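You operate a simulated robot arm through the tools that you are given. There is no shell and no other tool. Be economical: measure what you need, move in short steps, check, and stop when the job is done.

The job below is to be done with a simulated robot arm. You get a single attempt, and the scene is never put back.

Task
Fetch the wire basket and set it on the big glass unit. Put the white filter from the top of the green table on top of the grey frame on the top of the low table. Fetch the yellow packer from the top of the white bench and set it on the shelf under the white bench. Take the green tub on the top of the white bench and put it away on the third shelf from the bottom of the steel shelving. The order is free. Set down upright: wire basket.
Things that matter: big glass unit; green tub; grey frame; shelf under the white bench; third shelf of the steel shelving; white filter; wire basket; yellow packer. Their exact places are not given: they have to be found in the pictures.

Only the result counts: the job must be done as asked and must still hold three seconds after the hand-in. Knocking over, shifting, dropping, spilling or breaking anything else fails it.

Robot
A 7-joint arm with a two-finger parallel gripper on a trunk, on a base that drives. Base frame: it is fixed to the floor where the robot stands at the start and does not move with it; the origin is under the middle of the robot, x ahead of it, y to its left, z up; the surface under the hand at the start is at about z = 850. Lengths are in mm, angles in degrees, forces in N, time in s.
With the tool pointing down near the work surface it reaches from about 520 to 960 mm from the robot's upright axis, wherever it stands. Its first joint turns from -166.0 to 166.0 degrees. Places, roughly: big glass unit (30x22x3 cm) [4000, -2300, 800]; green tub [7750, 5500, 1000]; grey frame [1000, -2250, 500]; shelf under the white bench [7700, 4700, 300]; third shelf of the steel shelving [7100, 6800, 1000]; white filter (15x11x5 cm) [1000, -300, 900]; wire basket (17x13x14 cm) [800, 0, 900]; yellow packer [8000, 5500, 750]. Payload 3.91 kg.
The TCP is the grasp point between the finger pads, 30 mm short of the fingertips. In the tool frame z runs along the fingers and y along their closing line. Largest opening 110 mm; finger width 20, thickness 10; the body of the gripper, 48 by 112 mm, starts 55 mm behind the TCP.
Orientation is that of the tool frame in the base frame, as a unit quaternion [w, x, y, z]. With the fingers straight down and closing along the base's y, the tool's x points along the base's -x, its y along +y and its z along -z.

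Tools
- The arm moves only by the tool jog_arm. Its argument "motion" is a list of rows, each an object of numbers (a shift or turn left out is 0, a gripper value left out holds the last): "dx", "dy", "dz": the shift along the tool's x, y, z in mm; "rx", "ry", "rz": the turn, a rotation vector about the tool's x, y, z in rad; "claw": the opening in per cent of the stroke, from 0 (shut) to 100 (fully open). In form: [{"dx": .., "dy": .., "dz": .., "rx": .., "ry": .., "rz": .., "claw": ..}, ...]. A call has 1 to 8 rows; each row is the pose to reach, as a shift and turn from the pose commanded when the call began, along the tool's axes at that moment. Each row takes 0.2 s and may step no farther than 50 mm and 8.6 degrees from the row before; otherwise, or with a gripper value out of range, the whole call is refused. Where a pose cannot be reached the arm comes as near as it can. A force on the tool above 40 N (or 10 N above the force at the start of the call, whichever is more), or a blocked arm, ends the call early, and 0.2 s more pass. Each finger travels about 72 mm/s and halts on what it meets, pressing with about 23 N; the grip force reading is that of the motor and also rises with nothing between the fingers. The clock runs only during rows and for 0.2 s after the last one: add rows that repeat a pose to give the fingers time. It gives the time, the measured TCP pose, the force on the tool (base axes), the opening and the grip force at its end, in the units of the frame above (readings bear some noise), with the torque about the TCP (base axes, N m) and any sound that the robot's microphone picked up, and new pictures: "show" is both (left out), scene, wrist or none.
- Cameras (640 x 400 px; columns grow to the right, rows downward): "scene" is now at [260.3, 2.1, 1395.4]; the picture's right is [0.01, -1.00, 0.00], its down [-0.50, -0.01, -0.86] and it looks along [0.86, 0.01, -0.50] (base axes); focal length 292 px, centre (320, 200). "wrist" rides on the gripper at [72, 17, -103] in the tool frame; the picture's right is [-0.23, 0.97, 0.00], its down [-0.76, -0.18, -0.62] and it looks along [-0.61, -0.14, 0.78] (tool axes); focal length 222 px, centre (320, 200).
- move_column(by): slides the trunk up (or, below 0, down) by that many mm; the arm and the scene camera ride with it, the base frame stays. It gives what a move gives, with no picture.
- roll_base(legs): drives the robot by 1 to 6 legs, each [ahead, left, turn to the left] in mm, mm and degrees, along the robot's own axes; the way and the turn of a leg run together, so that a leg with both is an arc; at most 1500 mm and 180 degrees a leg. The arm and the cameras ride along, it lands a little off, and it stops where it bumps. It gives what a move gives, and a new picture of the scene camera.
- head_to(pan, tilt): turns the head with the scene camera to pan (to the left, within 86 degrees either way) and tilt (down, from -29 to 69), counted from straight ahead of the robot. It gives what a move gives, and a new picture of the scene camera.
- probe_pixels(camera, pixels): for up to 12 pixels [column, row] of the newest picture of that camera ("zoom" is the newest enlarged one), the place [x, y, z] in the base frame of the surface seen there, good to about 2 mm. No time passes.
- inspect(camera, box): a new picture of the part [left, top, right, bottom] of that camera's present view, enlarged. No time passes.
- sign_off(): hands the job in; it is judged then, once.

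Work in short steps. Measure before you move; look again where a grasp or a placing could have gone wrong, and mend it. You have 110 turns and 260 pictures in all, those below and enlarged ones among them. Open the gripper and draw the arm clear of the work before you hand the job in, unless the task says otherwise.

The tools are called after ">>>" as a command line: name --argument value ..., lists and objects as JSON in quotes. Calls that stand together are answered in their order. jog_arm: Moves the arm, as the interface text tells. Its arguments: {"type":"object","properties":{"motion":{"type":"array","items":{"type":"object","properties":{"dx":{"type":"number"},"dy":{"type":"number"},"dz":{"type":"number"},"rx":{"type":"number"},"ry":{"type":"number"},"rz":{"type":"number"},"claw":{"type":"number"}}}},"show":{"type":"string","enum":["both","scene","wrist","none"]}},"required":["motion"]} The other tools are called the same way: move_column (by) slides the trunk up or down; roll_base (legs) drives the base; head_to (pan, tilt) turns the head that bears the scene camera; probe_pixels (camera, pixels) gives the place of the surface under pixels of a picture; inspect (camera, box) takes an enlarged picture of a part of a camera's view; sign_off () hands the job in.

At the start:

```text
clock: 0.0
tcp_pos: [553.6, -47.4, 1143.2]
orientation: [0.0, 0.0, 1.0, 0.0]
ft_force: [-0.2, 0.9, 0.5]
moment: [0.0, 0.01, 0.0]
finger_gap: 109.8
grip_force: 0.0
trunk travel left (down, up): [-575.0, 107.0]
robot x, y, heading: [0.1, 2.6, 0.1]
head pan, tilt: [0.7, 30.2]
```

scene: 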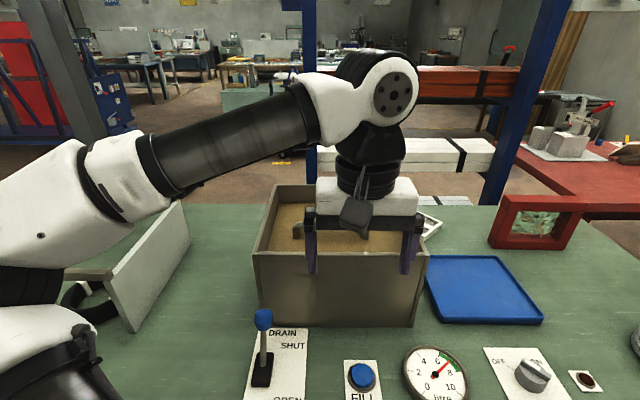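
wrist: 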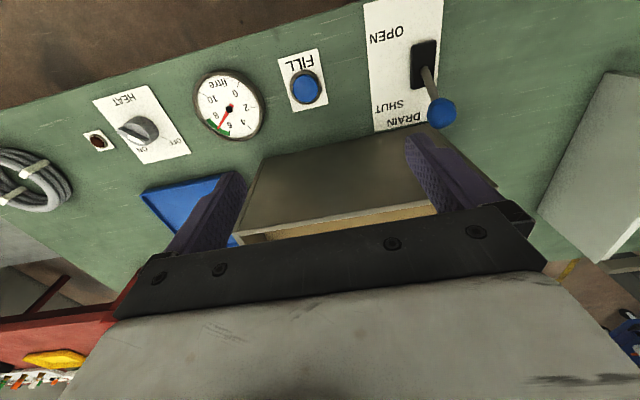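

The arm blocks the middle of the view; a tank-like box stands at (340,255). I take enlarged looks at the tank and the right of the table.

>>> inspect --camera "scene" --box '[220, 160, 460, 340]'

>>> inspect --camera "scene" --box '[400, 60, 640, 260]'

>>> head_to --pan -40 --tilt 30

```text
2.22 times, centred on (340, 250) of scene
```

zoom: 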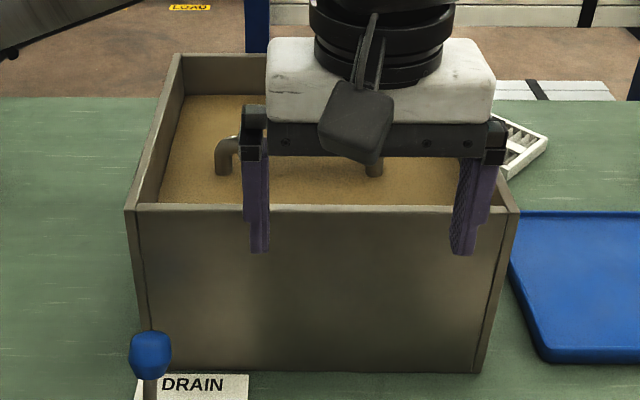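

```text
2.00 times, centred on (520, 160) of scene
```

zoom: 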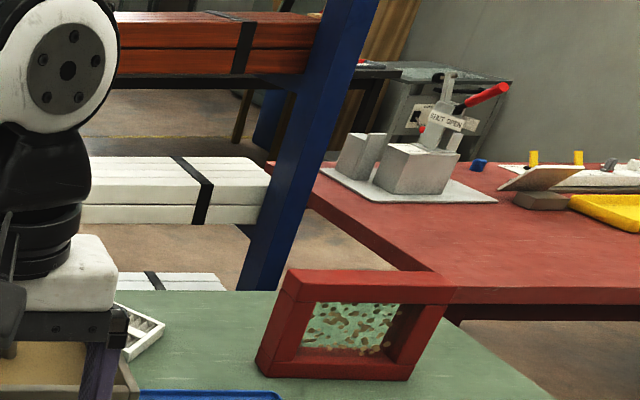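

```text
clock: 1.1
tcp_pos: [553.7, -46.0, 1143.4]
orientation: [0.001, 0.0, 1.0, 0.0]
ft_force: [0.2, 0.5, -1.0]
moment: [-0.01, 0.02, 0.03]
finger_gap: 110.1
grip_force: 0.0
trunk travel left (down, up): [-575.0, 107.0]
robot x, y, heading: [-0.7, -0.6, 0.2]
head pan, tilt: [-40.0, 30.0]
```

scene: 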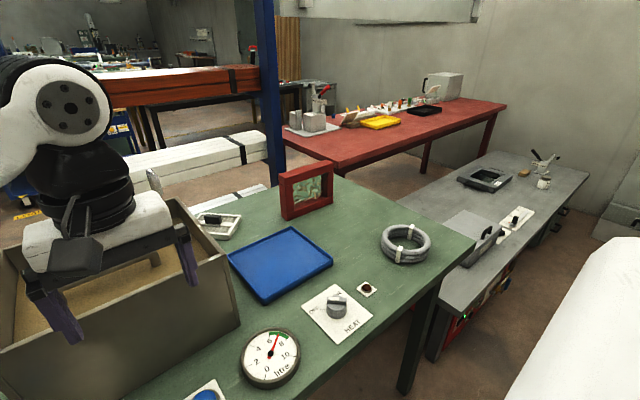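

The tank holds brown stuff with pipe-like parts; at (215,225) is a white frame with something dark in it. I enlarge these places.

>>> inspect --camera "scene" --box '[180, 190, 340, 290]'

>>> inspect --camera "scene" --box '[420, 130, 600, 280]'

>>> probe_pixels --camera "scene" --pixels '[[215, 228], [486, 178], [280, 265], [400, 330], [515, 225], [470, 240], [300, 200]]'

```text
4.00 times, centred on (260, 240) of scene
```

zoom: 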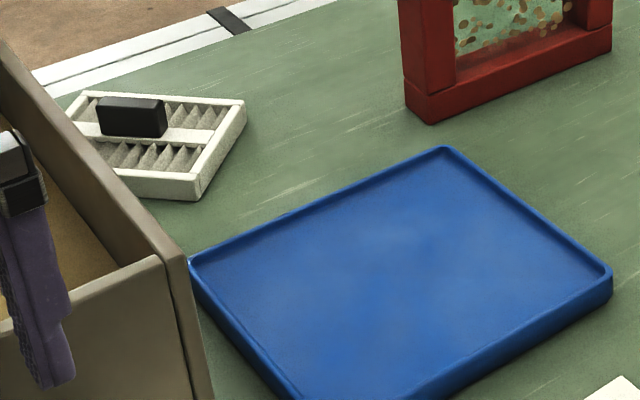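

```text
2.67 times, centred on (510, 205) of scene
```

zoom: 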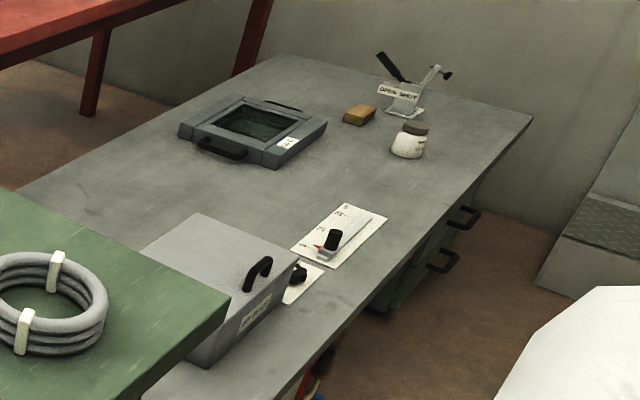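

```text
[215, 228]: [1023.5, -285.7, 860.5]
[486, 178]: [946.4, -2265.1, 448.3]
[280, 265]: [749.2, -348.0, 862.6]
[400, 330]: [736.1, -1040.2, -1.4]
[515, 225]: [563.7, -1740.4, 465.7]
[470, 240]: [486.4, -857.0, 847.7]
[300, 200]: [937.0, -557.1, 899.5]
```

The filter (with black knob) is at about (1023,-286), and the grey frame on the low table at (946,-2265,450). I now raise the arm/shift it left to see into the tank.

>>> jog_arm --motion '[{"dy": 50}, {"dy": 100}, {"dy": 150}, {"dy": 200}, {"dy": 250}, {"dy": 300}, {"dy": 340}]' --show "none"

>>> head_to --pan -5 --tilt 45

```text
clock: 2.7
tcp_pos: [556.3, 295.3, 1144.6]
orientation: [0.0, 0.001, 1.0, 0.0]
ft_force: [-0.1, 0.0, -0.7]
moment: [0.02, 0.02, -0.01]
finger_gap: 109.8
grip_force: 0.2
trunk travel left (down, up): [-575.0, 107.0]
robot x, y, heading: [-1.4, 2.2, -0.2]
head pan, tilt: [-40.0, 30.0]
```

```text
clock: 3.7
tcp_pos: [556.8, 294.4, 1143.4]
orientation: [0.0, 0.0, 1.0, -0.001]
ft_force: [0.4, -0.2, -0.6]
moment: [-0.02, -0.03, 0.03]
finger_gap: 110.3
grip_force: 0.0
trunk travel left (down, up): [-575.0, 107.0]
robot x, y, heading: [-0.8, 0.9, -0.1]
head pan, tilt: [-5.0, 45.0]
```

scene: 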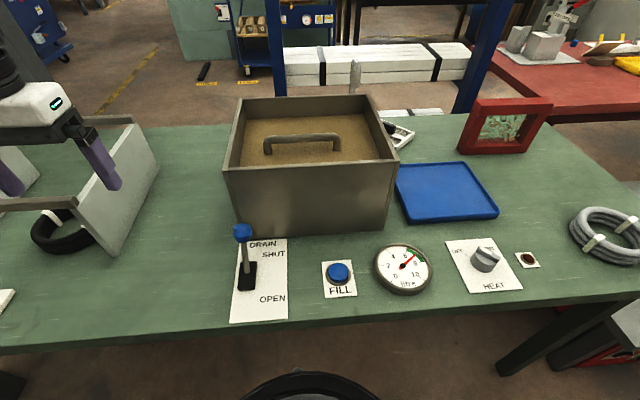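

The tank shows a basket handle above the brown liquid at (300,140). I enlarge and probe it.

>>> inspect --camera "scene" --box '[210, 80, 410, 205]'

>>> probe_pixels --camera "scene" --pixels '[[268, 139], [302, 135], [338, 136], [302, 152], [255, 110], [357, 73], [240, 97], [368, 96], [230, 167], [397, 160], [266, 152], [340, 150]]'

```text
3.20 times, centred on (310, 142) of scene
```

zoom: 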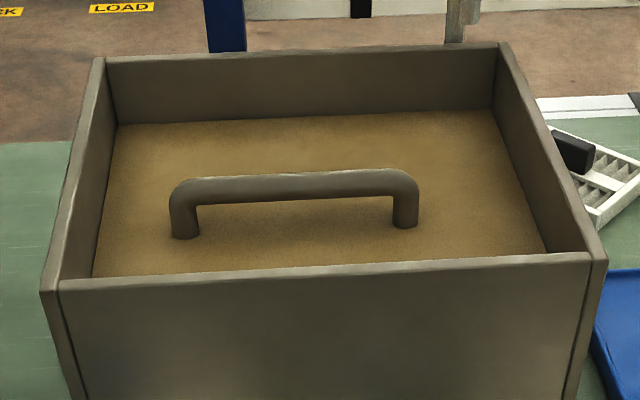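

```text
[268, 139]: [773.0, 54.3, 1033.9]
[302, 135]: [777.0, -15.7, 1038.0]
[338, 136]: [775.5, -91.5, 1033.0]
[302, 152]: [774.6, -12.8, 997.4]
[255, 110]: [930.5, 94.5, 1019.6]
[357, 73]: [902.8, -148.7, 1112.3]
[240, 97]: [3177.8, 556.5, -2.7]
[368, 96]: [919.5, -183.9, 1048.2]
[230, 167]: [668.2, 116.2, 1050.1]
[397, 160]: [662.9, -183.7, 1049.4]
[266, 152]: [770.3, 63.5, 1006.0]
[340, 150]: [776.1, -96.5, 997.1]
```

Handle bar runs along y at x≈776, from y≈62 to −98, top z≈1038. I move above it and turn the jaw to close along x.

>>> jog_arm --motion '[{"dx": -27.5, "dy": -39, "rz": 0.147}, {"dx": -55, "dy": -78, "rz": 0.294}, {"dx": -82.5, "dy": -117, "rz": 0.441}, {"dx": -110, "dy": -156, "rz": 0.588}, {"dx": -137.5, "dy": -195, "rz": 0.735}, {"dx": -165, "dy": -234, "rz": 0.882}, {"dx": -192.5, "dy": -273, "rz": 1.029}, {"dx": -220, "dy": -312, "rz": 1.176}]' --show "none"

>>> jog_arm --motion '[{"rz": 0.132}, {"rz": 0.264}, {"rz": 0.3948}, {"rz": 0.3948}]' --show "both"

```text
clock: 5.5
tcp_pos: [652.1, -103.1, 1110.3]
orientation: [0.002, 0.546, 0.837, -0.001]
ft_force: [0.8, -0.7, 0.2]
moment: [-0.02, -0.03, 0.0]
finger_gap: 110.0
grip_force: 0.1
out of reach, approached as far as the arm can: row 4, 5, 6, 7, 8
trunk travel left (down, up): [-575.0, 107.0]
robot x, y, heading: [1.9, -0.1, 0.2]
head pan, tilt: [-5.0, 45.0]
```

```text
clock: 6.5
tcp_pos: [550.9, -164.9, 1086.6]
orientation: [0.0, 0.706, 0.708, 0.0]
ft_force: [0.3, 0.3, 0.6]
moment: [0.0, 0.01, 0.0]
finger_gap: 110.1
grip_force: 0.1
out of reach, approached as far as the arm can: row 1, 2, 3, 4
trunk travel left (down, up): [-575.0, 107.0]
robot x, y, heading: [0.4, 1.9, -0.1]
head pan, tilt: [-5.0, 45.0]
```

scene: 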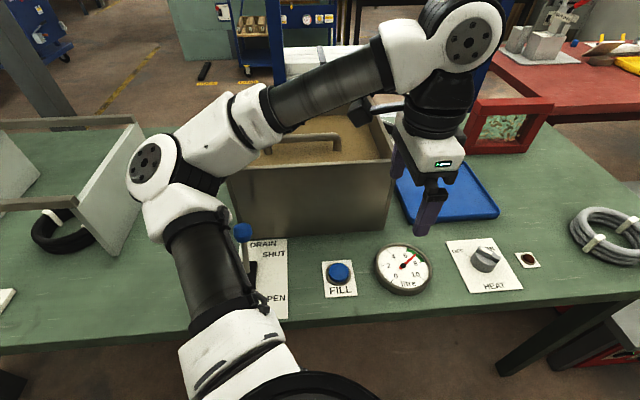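
wrist: 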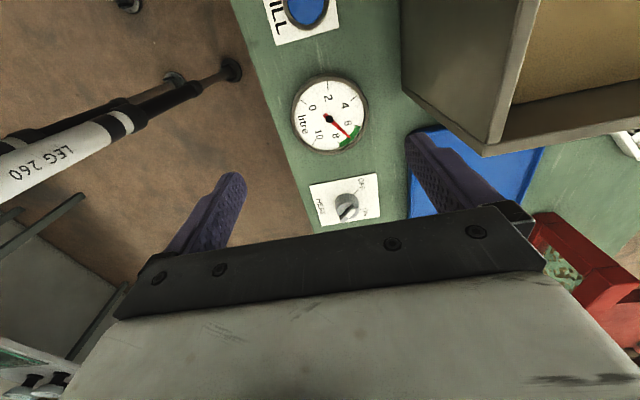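

The reach ran out at that height. I raise the trunk by 100 and try again to get over the handle.

>>> move_column --by 100

>>> jog_arm --motion '[{"dx": 25, "dy": 37}, {"dx": 50, "dy": 75}, {"dx": 75, "dy": 112}, {"dx": 100, "dy": 150}, {"dx": 125, "dy": 187}, {"dx": 148, "dy": 225}, {"dx": 148, "dy": 225}]' --show "scene"

```text
clock: 7.8
tcp_pos: [549.5, -165.4, 1186.1]
orientation: [0.001, 0.706, 0.708, 0.001]
ft_force: [-0.2, -0.4, 0.3]
moment: [0.0, 0.05, 0.0]
finger_gap: 110.0
grip_force: 0.1
trunk travel left (down, up): [-675.0, 7.0]
robot x, y, heading: [3.7, -0.7, -0.1]
head pan, tilt: [-5.0, 45.0]
```

```text
clock: 9.4
tcp_pos: [550.1, -155.6, 1177.0]
orientation: [-0.001, 0.705, 0.709, 0.001]
ft_force: [-0.9, -0.9, -0.4]
moment: [0.0, 0.0, 0.02]
finger_gap: 110.3
grip_force: 0.0
out of reach, approached as far as the arm can: row 1, 2, 3, 4, 5, 6, 7
trunk travel left (down, up): [-675.0, 7.0]
robot x, y, heading: [-1.9, 0.0, -0.2]
head pan, tilt: [-5.0, 45.0]
```

scene: 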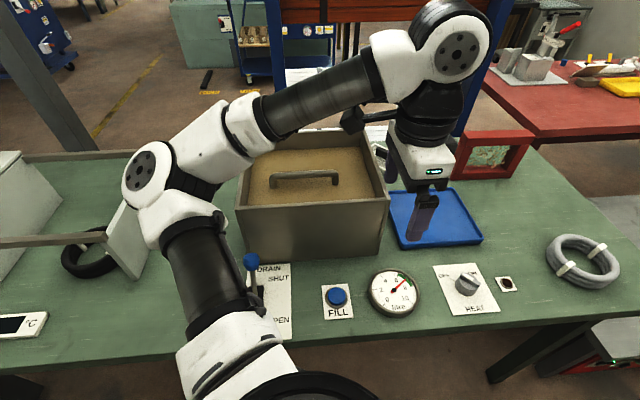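

It hardly moved, so a wrist joint is at its limit; I turn the hand half round the other way.

>>> jog_arm --motion '[{"rz": -0.147}, {"rz": -0.294}, {"rz": -0.441}, {"rz": -0.588}, {"rz": -0.735}, {"rz": -0.882}, {"rz": -1.029}, {"rz": -1.176}]' --show "none"

>>> jog_arm --motion '[{"rz": -0.147}, {"rz": -0.294}, {"rz": -0.441}, {"rz": -0.588}, {"rz": -0.735}, {"rz": -0.882}, {"rz": -1.029}, {"rz": -1.176}]' --show "none"

>>> jog_arm --motion '[{"rz": -0.147}, {"rz": -0.294}, {"rz": -0.441}, {"rz": -0.588}, {"rz": -0.735}, {"rz": -0.7896}, {"rz": -0.7896}]' --show "scene"

```text
clock: 11.2
tcp_pos: [542.3, -161.0, 1167.4]
orientation: [0.0, 0.193, 0.981, 0.0]
ft_force: [0.1, 0.2, 0.6]
moment: [0.01, -0.02, 0.01]
finger_gap: 110.2
grip_force: 0.1
trunk travel left (down, up): [-675.0, 7.0]
robot x, y, heading: [3.6, 1.9, 0.1]
head pan, tilt: [-5.0, 45.0]
```

```text
clock: 13.0
tcp_pos: [543.1, -160.7, 1168.0]
orientation: [0.0, -0.384, 0.923, 0.0]
ft_force: [0.6, -0.1, -0.9]
moment: [0.0, -0.02, -0.02]
finger_gap: 109.9
grip_force: 0.1
trunk travel left (down, up): [-675.0, 7.0]
robot x, y, heading: [-2.0, -1.6, -0.1]
head pan, tilt: [-5.0, 45.0]
```

```text
clock: 14.6
tcp_pos: [544.0, -161.8, 1166.6]
orientation: [0.0, 0.709, -0.706, 0.0]
ft_force: [-1.0, 0.7, 0.7]
moment: [-0.02, 0.01, 0.02]
finger_gap: 109.9
grip_force: 0.2
trunk travel left (down, up): [-675.0, 7.0]
robot x, y, heading: [-0.2, 0.6, 0.2]
head pan, tilt: [-5.0, 45.0]
```

scene: 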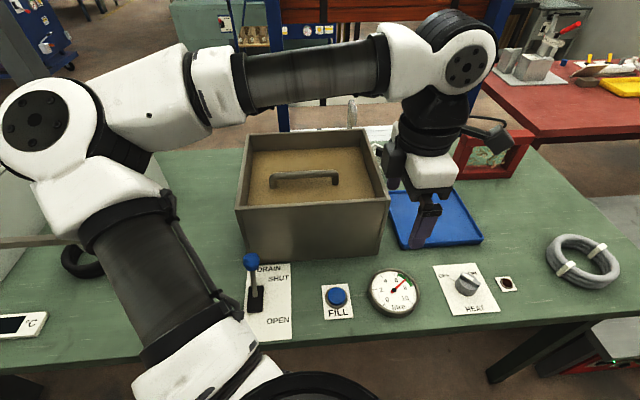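

The turn is done (tool x = −y, tool y = −x). Now I go over the handle.

>>> jog_arm --motion '[{"dx": -24, "dy": -39}, {"dx": -48, "dy": -77}, {"dx": -72, "dy": -116}, {"dx": -97, "dy": -155}, {"dx": -121, "dy": -194}, {"dx": -145, "dy": -232}, {"dx": -145, "dy": -232}]' --show "both"

```text
clock: 16.2
tcp_pos: [772.8, -12.3, 1167.6]
orientation: [0.0, 0.708, -0.707, 0.0]
ft_force: [0.0, 0.2, 0.7]
moment: [0.01, 0.03, 0.02]
finger_gap: 110.1
grip_force: 0.0
trunk travel left (down, up): [-675.0, 7.0]
robot x, y, heading: [2.1, 1.9, -0.0]
head pan, tilt: [-5.0, 45.0]
```

scene: 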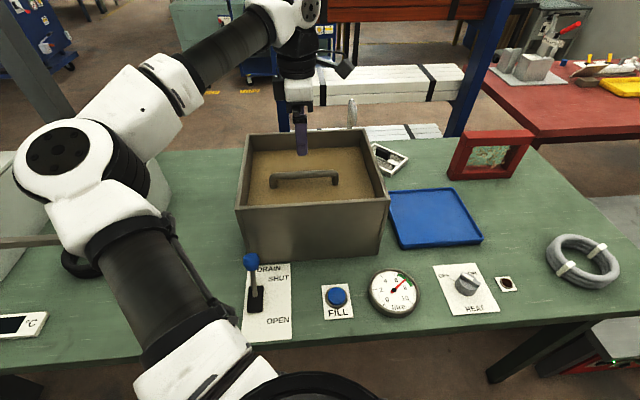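
wrist: 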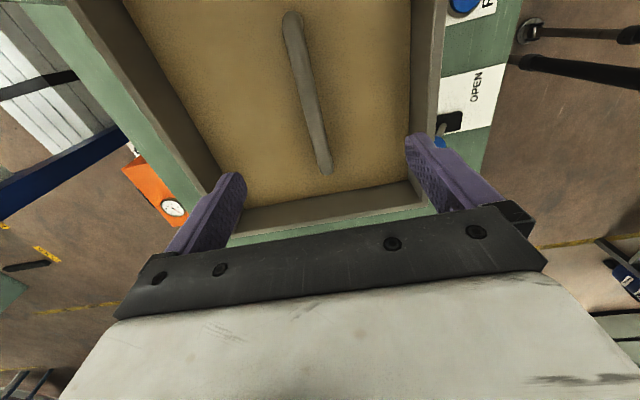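

Over the handle; I descend to z≈1030 and close.

>>> jog_arm --motion '[{"dx": 5, "dy": -3, "dz": 45}, {"dx": 5, "dy": -3, "dz": 90}, {"dx": 5, "dy": -3, "dz": 135}, {"dx": 5, "dy": -3, "dz": 137, "claw": 0}, {"dx": 5, "dy": -3, "dz": 137, "claw": 0}, {"dx": 5, "dy": -3, "dz": 137, "claw": 0}, {"dx": 5, "dy": -3, "dz": 137, "claw": 0}, {"dx": 5, "dy": -3, "dz": 137, "claw": 0}]' --show "both"

```text
clock: 18.0
tcp_pos: [774.3, -20.6, 1030.7]
orientation: [0.0, 0.708, -0.707, 0.0]
ft_force: [0.0, 0.5, -0.7]
moment: [-0.03, -0.01, 0.02]
finger_gap: 17.5
grip_force: 23.6
trunk travel left (down, up): [-675.0, 7.0]
robot x, y, heading: [0.9, 1.2, -0.1]
head pan, tilt: [-5.0, 45.0]
```

scene: 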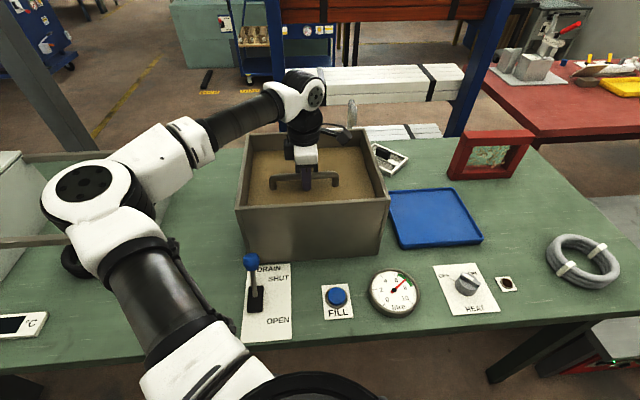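
wrist: 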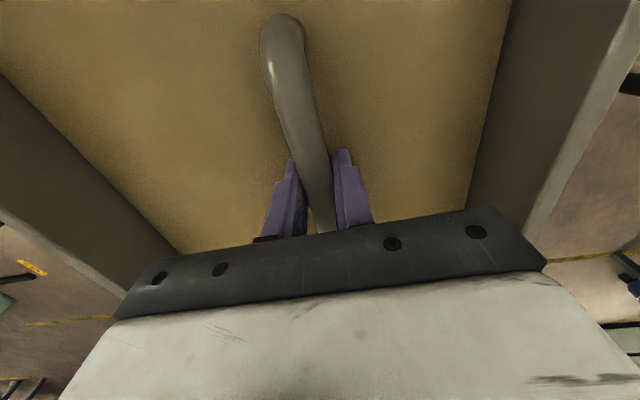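

Gripped a 17.5 mm bar. I lift a little and check the force.

>>> jog_arm --motion '[{"dz": -10}, {"dz": -25}, {"dz": -40}, {"dz": -40}]' --show "both"

```text
clock: 19.0
tcp_pos: [775.6, -19.9, 1071.8]
orientation: [0.0, 0.708, -0.706, -0.001]
ft_force: [0.2, 0.2, -3.1]
moment: [-0.01, 0.03, 0.0]
finger_gap: 17.3
grip_force: 22.4
trunk travel left (down, up): [-675.0, 7.0]
robot x, y, heading: [-0.6, 3.2, 0.1]
head pan, tilt: [-5.0, 45.0]
```

scene: 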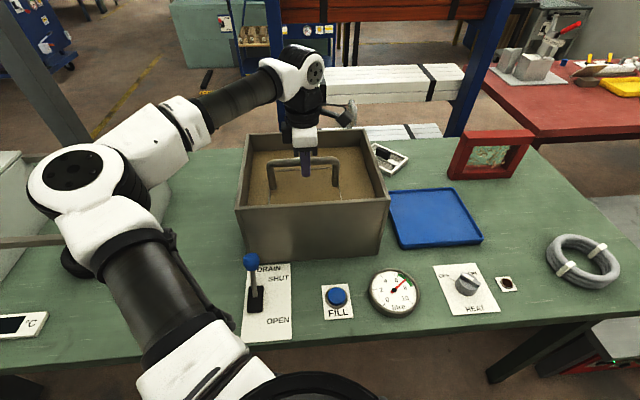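
wrist: 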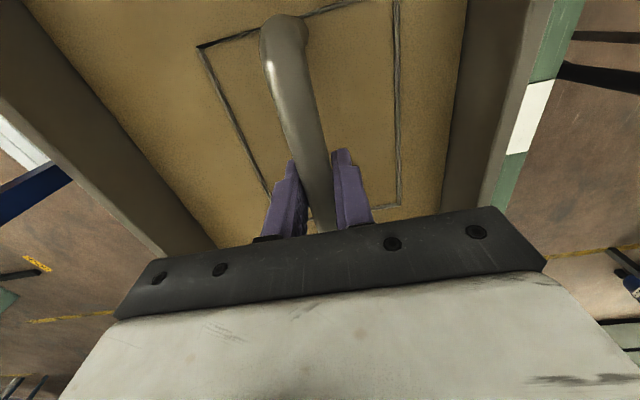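

The basket rim (wire rectangle) reaches the surface; weight small. I lift on.

>>> jog_arm --motion '[{"dz": -25}, {"dz": -50}, {"dz": -75}, {"dz": -100}, {"dz": -125}, {"dz": -150}, {"dz": -170}, {"dz": -170}]' --show "both"

```text
clock: 20.8
tcp_pos: [778.2, -19.8, 1240.0]
orientation: [0.0, 0.707, -0.707, 0.0]
ft_force: [0.1, 0.1, -2.3]
moment: [-0.01, 0.0, 0.02]
finger_gap: 17.4
grip_force: 22.8
trunk travel left (down, up): [-675.0, 7.0]
robot x, y, heading: [2.8, 1.7, -0.0]
head pan, tilt: [-5.0, 45.0]
```

scene: 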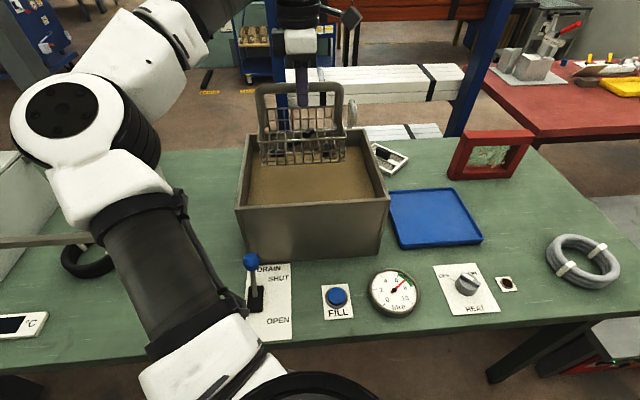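
wrist: 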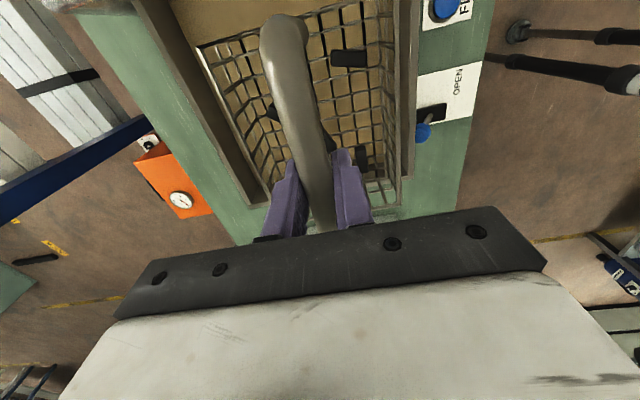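

The basket is nearly out and holds small dark parts. I check the bottom height against the tank rim.

>>> inspect --camera "scene" --box '[230, 70, 390, 200]'

>>> probe_pixels --camera "scene" --pixels '[[264, 163], [344, 158], [262, 135], [342, 133], [300, 110], [259, 95]]'

```text
3.08 times, centred on (310, 135) of scene
```

zoom: 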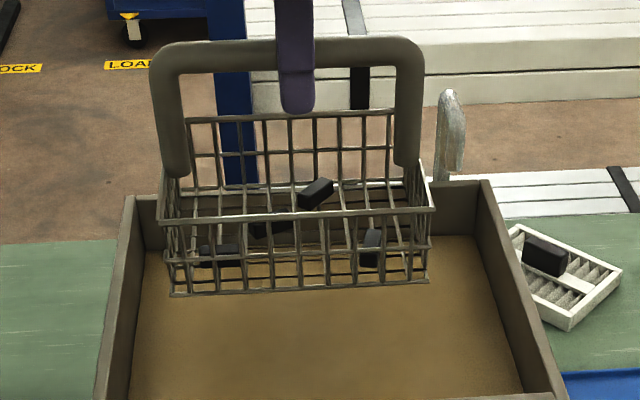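

```text
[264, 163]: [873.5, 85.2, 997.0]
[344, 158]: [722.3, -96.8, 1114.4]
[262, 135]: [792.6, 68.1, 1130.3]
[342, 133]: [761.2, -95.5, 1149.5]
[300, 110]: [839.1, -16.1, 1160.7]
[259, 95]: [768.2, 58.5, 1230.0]
```

Bottom is at ≈1110, clear of the 1050 rim. Before driving I look around for free floor.

>>> head_to --pan -86 --tilt 20

>>> head_to --pan -40 --tilt 12

>>> head_to --pan 80 --tilt 15

>>> head_to --pan 0 --tilt 10

```text
clock: 22.4
tcp_pos: [778.1, -19.4, 1242.0]
orientation: [-0.001, 0.708, -0.706, 0.0]
ft_force: [0.5, 0.5, -3.2]
moment: [0.0, -0.01, 0.01]
finger_gap: 17.6
grip_force: 23.1
trunk travel left (down, up): [-675.0, 7.0]
robot x, y, heading: [-0.1, -1.8, -0.2]
head pan, tilt: [-85.9, 20.0]
```

scene: 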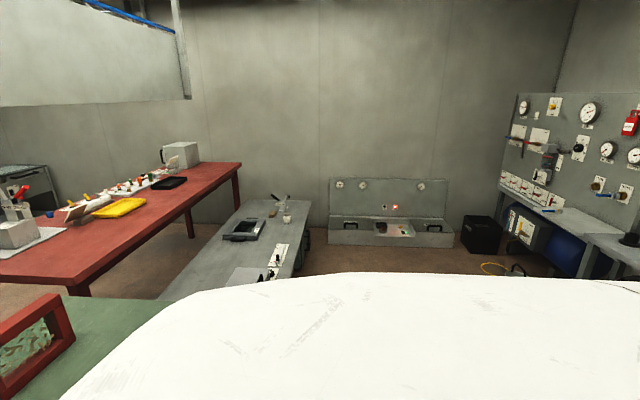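

```text
clock: 23.5
tcp_pos: [778.8, -19.4, 1240.9]
orientation: [0.0, 0.708, -0.706, 0.0]
ft_force: [-0.1, 0.2, -3.6]
moment: [-0.02, 0.0, 0.01]
finger_gap: 17.3
grip_force: 23.3
trunk travel left (down, up): [-675.0, 7.0]
robot x, y, heading: [-2.0, 3.2, 0.0]
head pan, tilt: [-40.0, 12.0]
```

scene: 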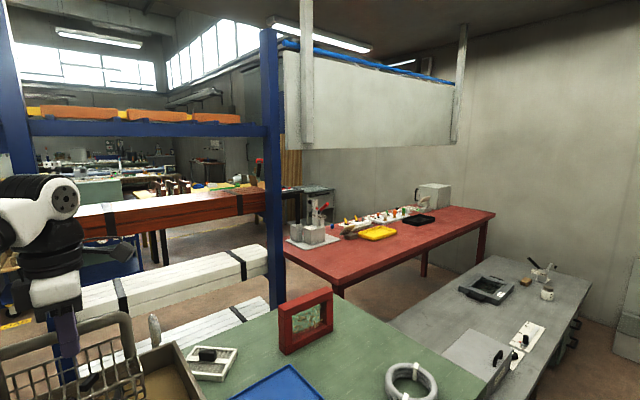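

```text
clock: 25.5
tcp_pos: [778.8, -20.2, 1240.7]
orientation: [0.0, 0.708, -0.706, 0.0]
ft_force: [-0.6, 0.0, -2.7]
moment: [-0.01, 0.03, 0.01]
finger_gap: 17.4
grip_force: 23.2
trunk travel left (down, up): [-675.0, 7.0]
robot x, y, heading: [1.3, -0.3, 0.1]
head pan, tilt: [80.0, 15.0]
```

scene: 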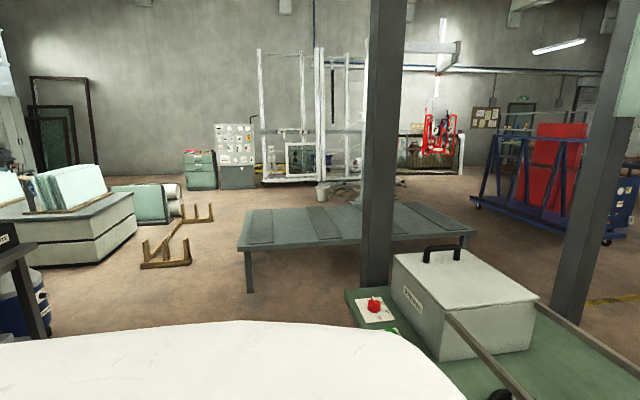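

```text
clock: 27.0
tcp_pos: [777.9, -19.4, 1240.7]
orientation: [0.0, 0.708, -0.706, 0.0]
ft_force: [-0.3, 0.0, -1.9]
moment: [-0.01, 0.01, 0.01]
finger_gap: 17.5
grip_force: 23.4
trunk travel left (down, up): [-675.0, 7.0]
robot x, y, heading: [1.1, -0.6, -0.2]
head pan, tilt: [0.0, 10.0]
```

scene: 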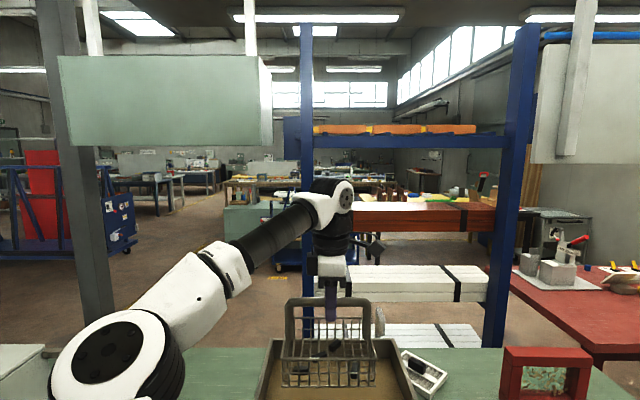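

A large shop: the way on seems to be round the left end of the green table. I look left-forward and probe.

>>> probe_pixels --camera "scene" --pixels '[[80, 250], [300, 250], [500, 250], [120, 250], [200, 230], [20, 260], [250, 330], [560, 255], [345, 190], [430, 160], [200, 340], [440, 280]]'

>>> head_to --pan 45 --tilt 20

```text
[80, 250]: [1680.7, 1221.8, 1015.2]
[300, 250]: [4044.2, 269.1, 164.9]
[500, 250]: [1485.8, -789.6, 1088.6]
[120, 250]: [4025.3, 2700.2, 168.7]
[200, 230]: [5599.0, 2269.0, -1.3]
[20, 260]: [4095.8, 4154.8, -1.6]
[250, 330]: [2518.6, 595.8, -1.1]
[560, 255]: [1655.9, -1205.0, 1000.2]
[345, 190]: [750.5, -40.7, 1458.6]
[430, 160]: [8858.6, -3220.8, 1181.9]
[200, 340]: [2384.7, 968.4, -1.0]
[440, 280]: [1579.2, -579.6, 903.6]
```

```text
clock: 28.1
tcp_pos: [777.8, -20.4, 1240.5]
orientation: [0.001, 0.708, -0.707, 0.0]
ft_force: [0.0, -0.3, -2.6]
moment: [-0.01, -0.01, 0.01]
finger_gap: 17.4
grip_force: 23.1
trunk travel left (down, up): [-675.0, 7.0]
robot x, y, heading: [1.0, -0.4, -0.3]
head pan, tilt: [45.0, 20.0]
```

scene: 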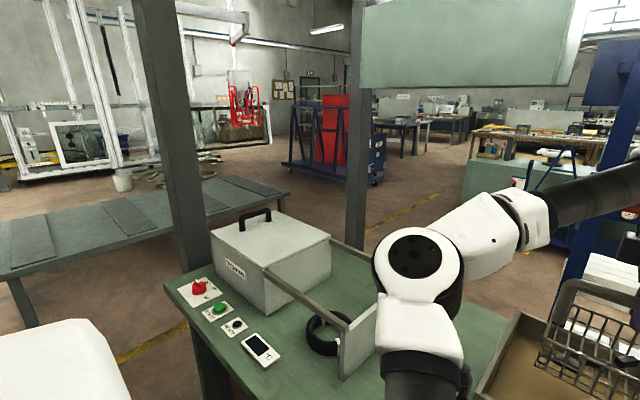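

Between the two grey posts and the slatted table there may be a passage; I probe these.

>>> probe_pixels --camera "scene" --pixels '[[175, 200], [355, 200], [240, 190], [10, 260], [165, 290], [150, 340], [100, 300], [200, 360], [270, 200], [345, 170], [0, 205], [405, 225]]'

>>> head_to --pan 86 --tilt 35

```text
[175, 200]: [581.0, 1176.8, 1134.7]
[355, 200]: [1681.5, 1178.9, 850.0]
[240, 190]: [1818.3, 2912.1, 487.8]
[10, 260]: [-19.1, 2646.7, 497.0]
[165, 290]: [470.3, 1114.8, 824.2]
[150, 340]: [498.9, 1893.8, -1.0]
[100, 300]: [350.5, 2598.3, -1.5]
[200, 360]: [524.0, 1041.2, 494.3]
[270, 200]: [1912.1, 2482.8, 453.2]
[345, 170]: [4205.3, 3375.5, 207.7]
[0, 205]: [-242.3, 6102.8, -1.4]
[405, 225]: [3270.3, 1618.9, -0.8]
```

```text
clock: 29.2
tcp_pos: [778.5, -20.8, 1240.7]
orientation: [0.0, 0.708, -0.707, 0.0]
ft_force: [-0.5, 0.6, -3.1]
moment: [-0.02, -0.02, 0.02]
finger_gap: 17.4
grip_force: 23.3
trunk travel left (down, up): [-675.0, 7.0]
robot x, y, heading: [1.8, 1.8, -0.1]
head pan, tilt: [85.9, 35.0]
```

scene: 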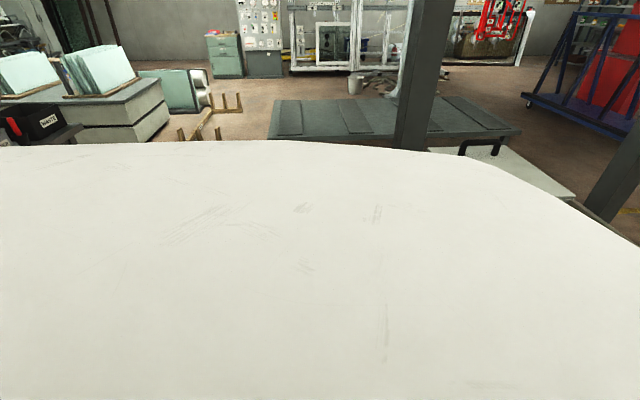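

I probe the left-rear objects before backing out.

>>> probe_pixels --camera "scene" --pixels '[[30, 140], [75, 130], [100, 110], [150, 135], [275, 120], [330, 140], [165, 120], [430, 148], [515, 132]]'

>>> roll_base --legs '[[-400, 0, 0]]'

```text
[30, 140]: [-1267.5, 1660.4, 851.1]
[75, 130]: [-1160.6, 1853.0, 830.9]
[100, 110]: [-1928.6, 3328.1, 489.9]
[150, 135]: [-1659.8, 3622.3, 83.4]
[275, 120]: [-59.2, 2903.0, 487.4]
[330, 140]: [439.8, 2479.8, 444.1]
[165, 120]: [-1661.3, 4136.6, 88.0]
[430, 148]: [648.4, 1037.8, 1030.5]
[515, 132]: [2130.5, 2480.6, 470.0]
```

```text
clock: 31.7
tcp_pos: [379.6, -20.6, 1241.0]
orientation: [0.0, -0.707, 0.707, 0.0]
ft_force: [-0.5, 0.8, -2.8]
moment: [-0.01, -0.05, 0.02]
finger_gap: 17.3
grip_force: 23.8
trunk travel left (down, up): [-675.0, 7.0]
robot x, y, heading: [-398.0, 2.8, -0.3]
head pan, tilt: [85.9, 35.0]
```

scene: 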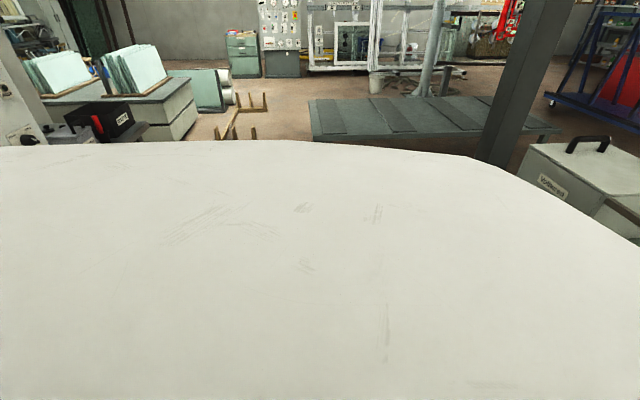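

The dark table at left-rear might come close; probing its corner at (145,132) before strafing.

>>> probe_pixels --camera "scene" --pixels '[[143, 128], [130, 138], [40, 138], [495, 150]]'

>>> head_to --pan 60 --tilt 50

```text
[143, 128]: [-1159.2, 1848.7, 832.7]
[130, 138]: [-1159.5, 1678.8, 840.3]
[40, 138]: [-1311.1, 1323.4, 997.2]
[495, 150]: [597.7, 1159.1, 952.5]
```

```text
clock: 32.6
tcp_pos: [381.0, -21.6, 1241.1]
orientation: [0.001, -0.707, 0.707, 0.0]
ft_force: [-0.5, -0.4, -3.6]
moment: [0.01, 0.0, -0.01]
finger_gap: 17.1
grip_force: 23.2
trunk travel left (down, up): [-675.0, 7.0]
robot x, y, heading: [-396.4, -1.8, 0.0]
head pan, tilt: [60.0, 50.0]
```

scene: 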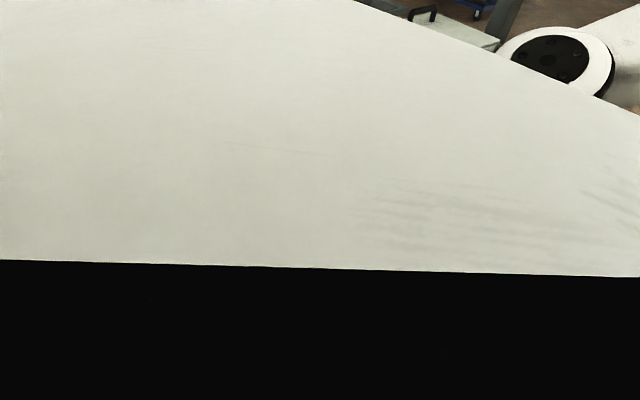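

Gap is enough. I strafe left into line with the aisle (y≈1830) in two legs, then go ahead.

>>> roll_base --legs '[[0, 950, 0], [0, 900, 0]]'

>>> head_to --pan 0 --tilt 20

```text
clock: 47.0
tcp_pos: [389.3, 1794.2, 1240.7]
orientation: [0.001, 0.71, -0.705, 0.0]
ft_force: [0.5, 0.1, -3.3]
moment: [-0.02, -0.01, 0.02]
finger_gap: 17.5
grip_force: 23.2
trunk travel left (down, up): [-675.0, 7.0]
robot x, y, heading: [-389.2, 1808.8, 0.2]
head pan, tilt: [60.0, 50.0]
```

scene: 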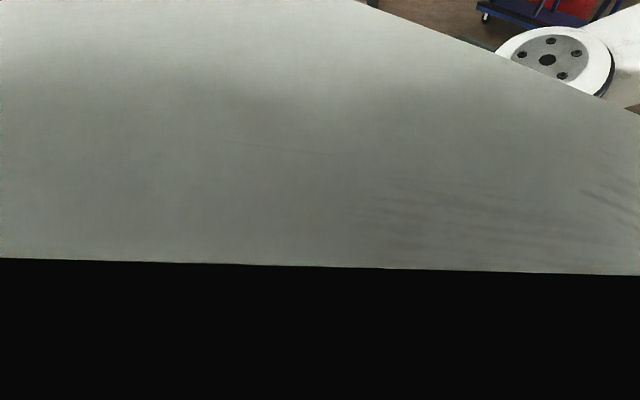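

```text
clock: 48.3
tcp_pos: [389.0, 1794.5, 1240.6]
orientation: [0.0, 0.709, -0.705, 0.0]
ft_force: [-0.6, -0.5, -2.8]
moment: [0.02, 0.01, 0.05]
finger_gap: 17.3
grip_force: 23.3
trunk travel left (down, up): [-675.0, 7.0]
robot x, y, heading: [-386.2, 1811.6, 0.3]
head pan, tilt: [0.0, 20.0]
```

scene: 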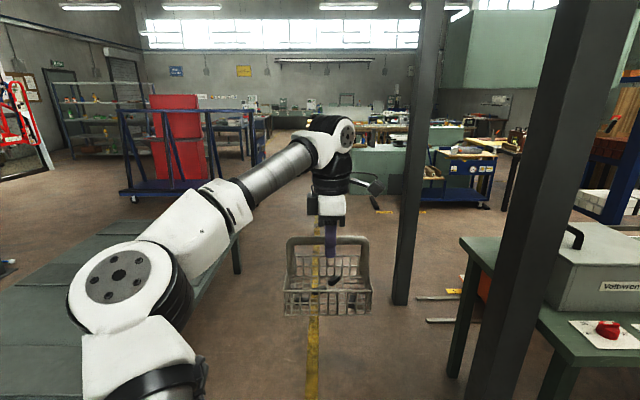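

Aisle is open ahead; small bars at (450,298)/(450,320) lie near the second post. I probe them.

>>> probe_pixels --camera "scene" --pixels '[[418, 298], [428, 320], [475, 298], [400, 300], [240, 270], [313, 250], [375, 205], [437, 205], [350, 190], [480, 215]]'

```text
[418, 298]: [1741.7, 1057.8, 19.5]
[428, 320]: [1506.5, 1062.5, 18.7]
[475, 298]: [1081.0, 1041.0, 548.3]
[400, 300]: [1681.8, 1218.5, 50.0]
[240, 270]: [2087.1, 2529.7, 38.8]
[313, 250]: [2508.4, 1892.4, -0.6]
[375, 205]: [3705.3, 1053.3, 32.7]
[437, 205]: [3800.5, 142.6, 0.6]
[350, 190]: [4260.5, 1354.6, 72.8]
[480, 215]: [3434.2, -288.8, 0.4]
```

Free ahead. I drive 2900 ahead, then look right.

>>> roll_base --legs '[[1450, 0, 0], [1350, 0, 0]]'

>>> head_to --pan -70 --tilt 18

```text
clock: 61.9
tcp_pos: [3199.2, 1846.6, 1239.4]
orientation: [0.0, 0.716, -0.698, 0.0]
ft_force: [0.7, -0.6, -2.7]
moment: [-0.04, 0.0, 0.0]
finger_gap: 17.5
grip_force: 22.9
trunk travel left (down, up): [-675.0, 7.0]
robot x, y, heading: [2416.2, 1848.5, 1.4]
head pan, tilt: [0.0, 20.0]
```

scene: 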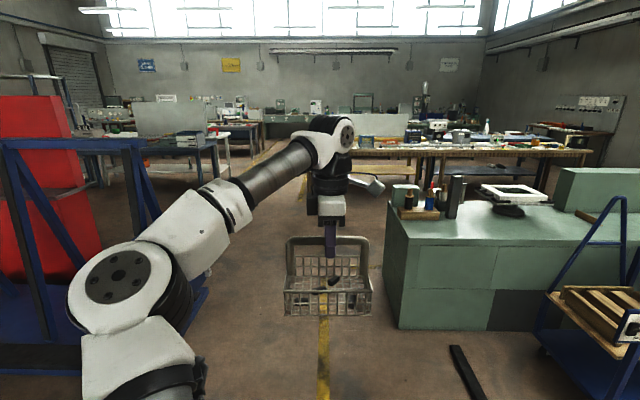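

```text
clock: 63.3
tcp_pos: [3196.5, 1846.5, 1240.6]
orientation: [0.0, 0.717, -0.697, 0.0]
ft_force: [0.0, 0.2, -3.3]
moment: [0.01, -0.01, 0.03]
finger_gap: 17.3
grip_force: 22.8
trunk travel left (down, up): [-675.0, 7.0]
robot x, y, heading: [2419.2, 1846.2, 1.5]
head pan, tilt: [-70.0, 18.0]
```

scene: 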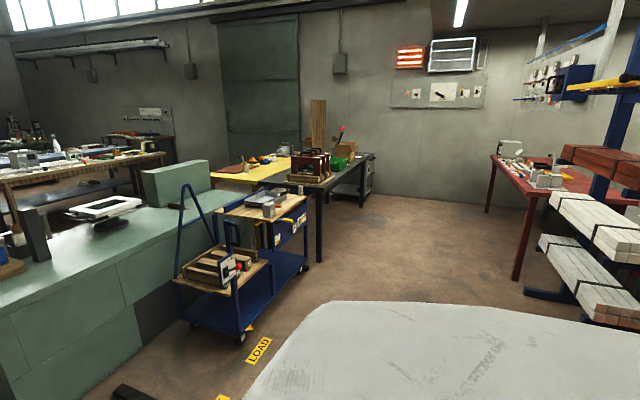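

A passage exists between the blue cart and the rack/red table. I enlarge the black/yellow bench.

>>> inspect --camera "scene" --box '[190, 90, 400, 220]'

>>> probe_pixels --camera "scene" --pixels '[[310, 165], [245, 180], [320, 260], [365, 170], [515, 280], [535, 290], [270, 290], [300, 262], [410, 250], [590, 325], [240, 340], [230, 330]]'

```text
3.05 times, centred on (295, 155) of scene
```

zoom: 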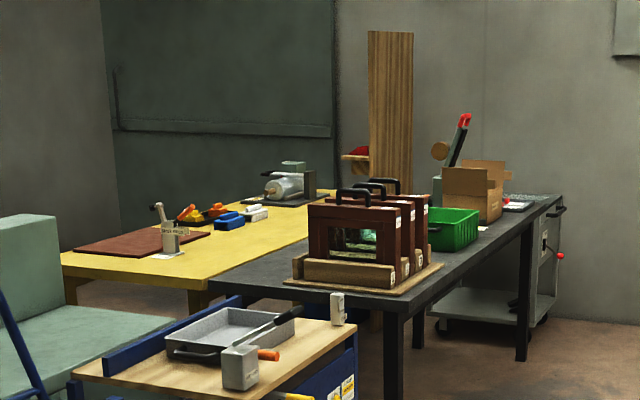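

```text
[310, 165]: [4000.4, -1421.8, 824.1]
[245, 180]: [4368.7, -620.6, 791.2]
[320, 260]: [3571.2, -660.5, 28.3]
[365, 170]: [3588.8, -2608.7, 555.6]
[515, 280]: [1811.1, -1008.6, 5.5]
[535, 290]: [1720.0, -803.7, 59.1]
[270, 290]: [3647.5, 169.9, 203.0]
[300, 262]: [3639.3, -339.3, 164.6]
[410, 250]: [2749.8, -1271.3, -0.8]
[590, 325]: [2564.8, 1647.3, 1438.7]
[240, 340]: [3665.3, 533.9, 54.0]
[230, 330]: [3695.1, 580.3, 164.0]
```

I check the black strip on the floor at (130,392) and the tall objects along the lane before strafing right.

>>> probe_pixels --camera "scene" --pixels '[[130, 392], [118, 388], [260, 345], [180, 320], [595, 270], [620, 100]]'

```text
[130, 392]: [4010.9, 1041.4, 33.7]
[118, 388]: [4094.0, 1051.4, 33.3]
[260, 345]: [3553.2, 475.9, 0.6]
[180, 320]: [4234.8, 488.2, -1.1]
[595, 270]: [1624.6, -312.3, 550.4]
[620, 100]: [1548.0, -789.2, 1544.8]
```

>>> roll_base --legs '[[0, -1450, -1.4], [0, -1450, 0], [0, -850, 0]]'

>>> head_to --pan -5 --tilt 25

```text
clock: 92.3
tcp_pos: [3286.7, -1915.6, 1240.7]
orientation: [0.0, 0.71, -0.704, 0.0]
ft_force: [-1.1, -0.2, -3.4]
moment: [-0.01, -0.02, -0.01]
finger_gap: 17.2
grip_force: 23.1
trunk travel left (down, up): [-675.0, 7.0]
robot x, y, heading: [2508.7, -1898.5, 0.4]
head pan, tilt: [-70.0, 18.0]
```

scene: 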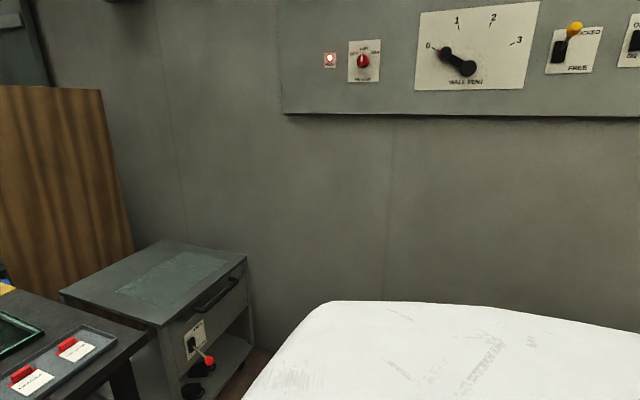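

```text
clock: 93.7
tcp_pos: [3286.7, -1915.3, 1239.1]
orientation: [-0.001, 0.71, -0.704, 0.0]
ft_force: [0.1, -0.1, -1.4]
moment: [0.0, 0.01, 0.03]
finger_gap: 17.3
grip_force: 23.2
trunk travel left (down, up): [-675.0, 7.0]
robot x, y, heading: [2508.2, -1899.7, 0.6]
head pan, tilt: [-5.0, 25.0]
```

scene: 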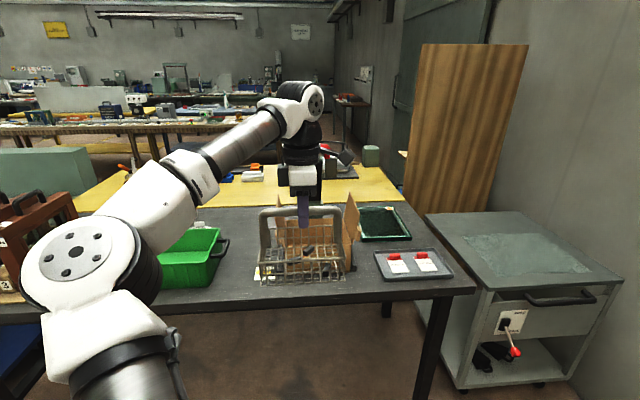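

Two glass-like panes: (385,223) on the bench and a greyish one on the cart at (520,255). I enlarge and probe.

>>> inspect --camera "scene" --box '[230, 180, 480, 330]'

>>> probe_pixels --camera "scene" --pixels '[[362, 208], [397, 207], [411, 238], [361, 240], [385, 222], [470, 238], [560, 234], [590, 270], [495, 276], [340, 260], [350, 240], [415, 265]]'

```text
2.56 times, centred on (355, 255) of scene
```

zoom: 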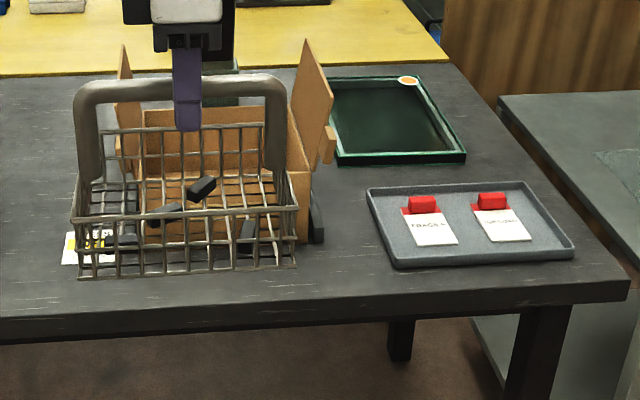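

```text
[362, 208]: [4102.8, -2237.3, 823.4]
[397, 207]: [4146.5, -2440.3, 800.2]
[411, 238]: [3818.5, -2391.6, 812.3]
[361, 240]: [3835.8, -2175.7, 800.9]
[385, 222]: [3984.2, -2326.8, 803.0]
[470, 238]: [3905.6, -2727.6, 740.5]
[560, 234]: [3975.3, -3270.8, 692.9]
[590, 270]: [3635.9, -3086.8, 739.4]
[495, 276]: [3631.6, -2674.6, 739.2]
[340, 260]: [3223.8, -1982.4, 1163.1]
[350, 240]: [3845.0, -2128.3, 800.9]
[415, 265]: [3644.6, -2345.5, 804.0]
```

The big glass unit lies at about x 3820–4130, y −2180…−2400, on bench z 800. I strafe right 385 and go ahead 450.

>>> roll_base --legs '[[0, -385, -0.5], [450, 0, 0]]'

>>> head_to --pan 0 --tilt 40

```text
clock: 99.5
tcp_pos: [3740.9, -2311.4, 1240.1]
orientation: [-0.001, -0.705, 0.709, 0.0]
ft_force: [0.4, 0.0, -2.8]
moment: [-0.02, -0.02, -0.02]
finger_gap: 17.7
grip_force: 22.9
trunk travel left (down, up): [-675.0, 7.0]
robot x, y, heading: [2965.6, -2287.6, -0.2]
head pan, tilt: [-5.0, 25.0]
```

scene: 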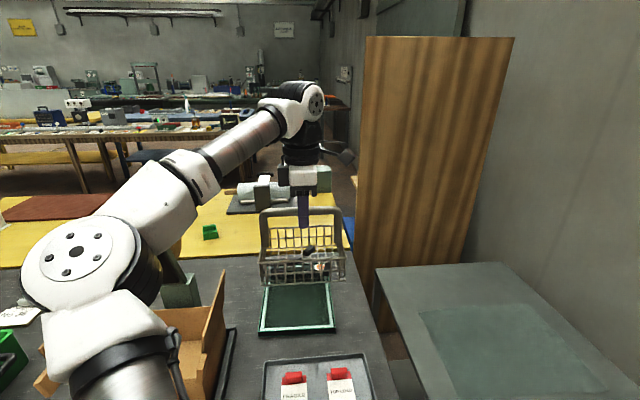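

```text
clock: 100.3
tcp_pos: [3739.7, -2310.9, 1240.5]
orientation: [-0.001, -0.705, 0.709, 0.001]
ft_force: [0.2, -0.1, -2.7]
moment: [0.0, 0.05, 0.02]
finger_gap: 17.5
grip_force: 23.0
trunk travel left (down, up): [-675.0, 7.0]
robot x, y, heading: [2963.1, -2287.2, -0.1]
head pan, tilt: [0.0, 40.0]
```

scene: 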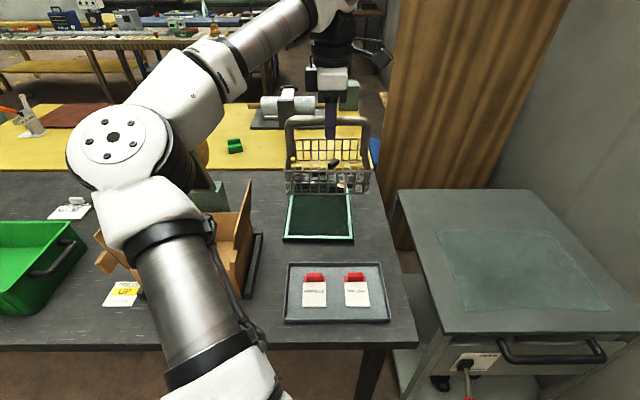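

I probe glass corners, the box flap and the arm's elbow for clearance.

>>> probe_pixels --camera "scene" --pixels '[[284, 240], [353, 242], [352, 200], [290, 200], [320, 220], [284, 236], [248, 183], [205, 260], [130, 220], [112, 138], [210, 340], [320, 348]]'

```text
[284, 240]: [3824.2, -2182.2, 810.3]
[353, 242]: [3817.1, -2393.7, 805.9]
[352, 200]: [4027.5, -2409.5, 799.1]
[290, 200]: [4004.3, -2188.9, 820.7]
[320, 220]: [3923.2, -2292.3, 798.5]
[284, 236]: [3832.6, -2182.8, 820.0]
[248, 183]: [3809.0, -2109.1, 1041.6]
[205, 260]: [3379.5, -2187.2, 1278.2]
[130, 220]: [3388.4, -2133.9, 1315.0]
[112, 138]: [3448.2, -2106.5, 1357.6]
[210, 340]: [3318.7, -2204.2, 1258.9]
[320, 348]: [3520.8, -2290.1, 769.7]
```

Clearance is good. I go 80 closer, then extend over the glass.

>>> roll_base --legs '[[80, 0, 0]]'

```text
clock: 101.3
tcp_pos: [3819.4, -2313.9, 1240.1]
orientation: [-0.001, -0.705, 0.709, 0.0]
ft_force: [0.2, -0.7, -3.4]
moment: [-0.02, 0.01, 0.0]
finger_gap: 17.0
grip_force: 22.8
trunk travel left (down, up): [-675.0, 7.0]
robot x, y, heading: [3040.2, -2287.4, -0.6]
head pan, tilt: [0.0, 40.0]
```

scene: 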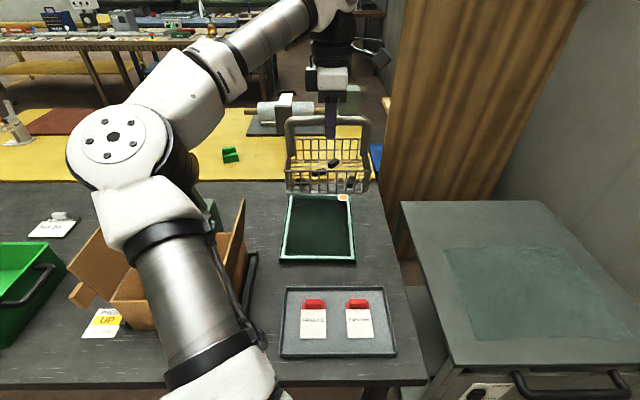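

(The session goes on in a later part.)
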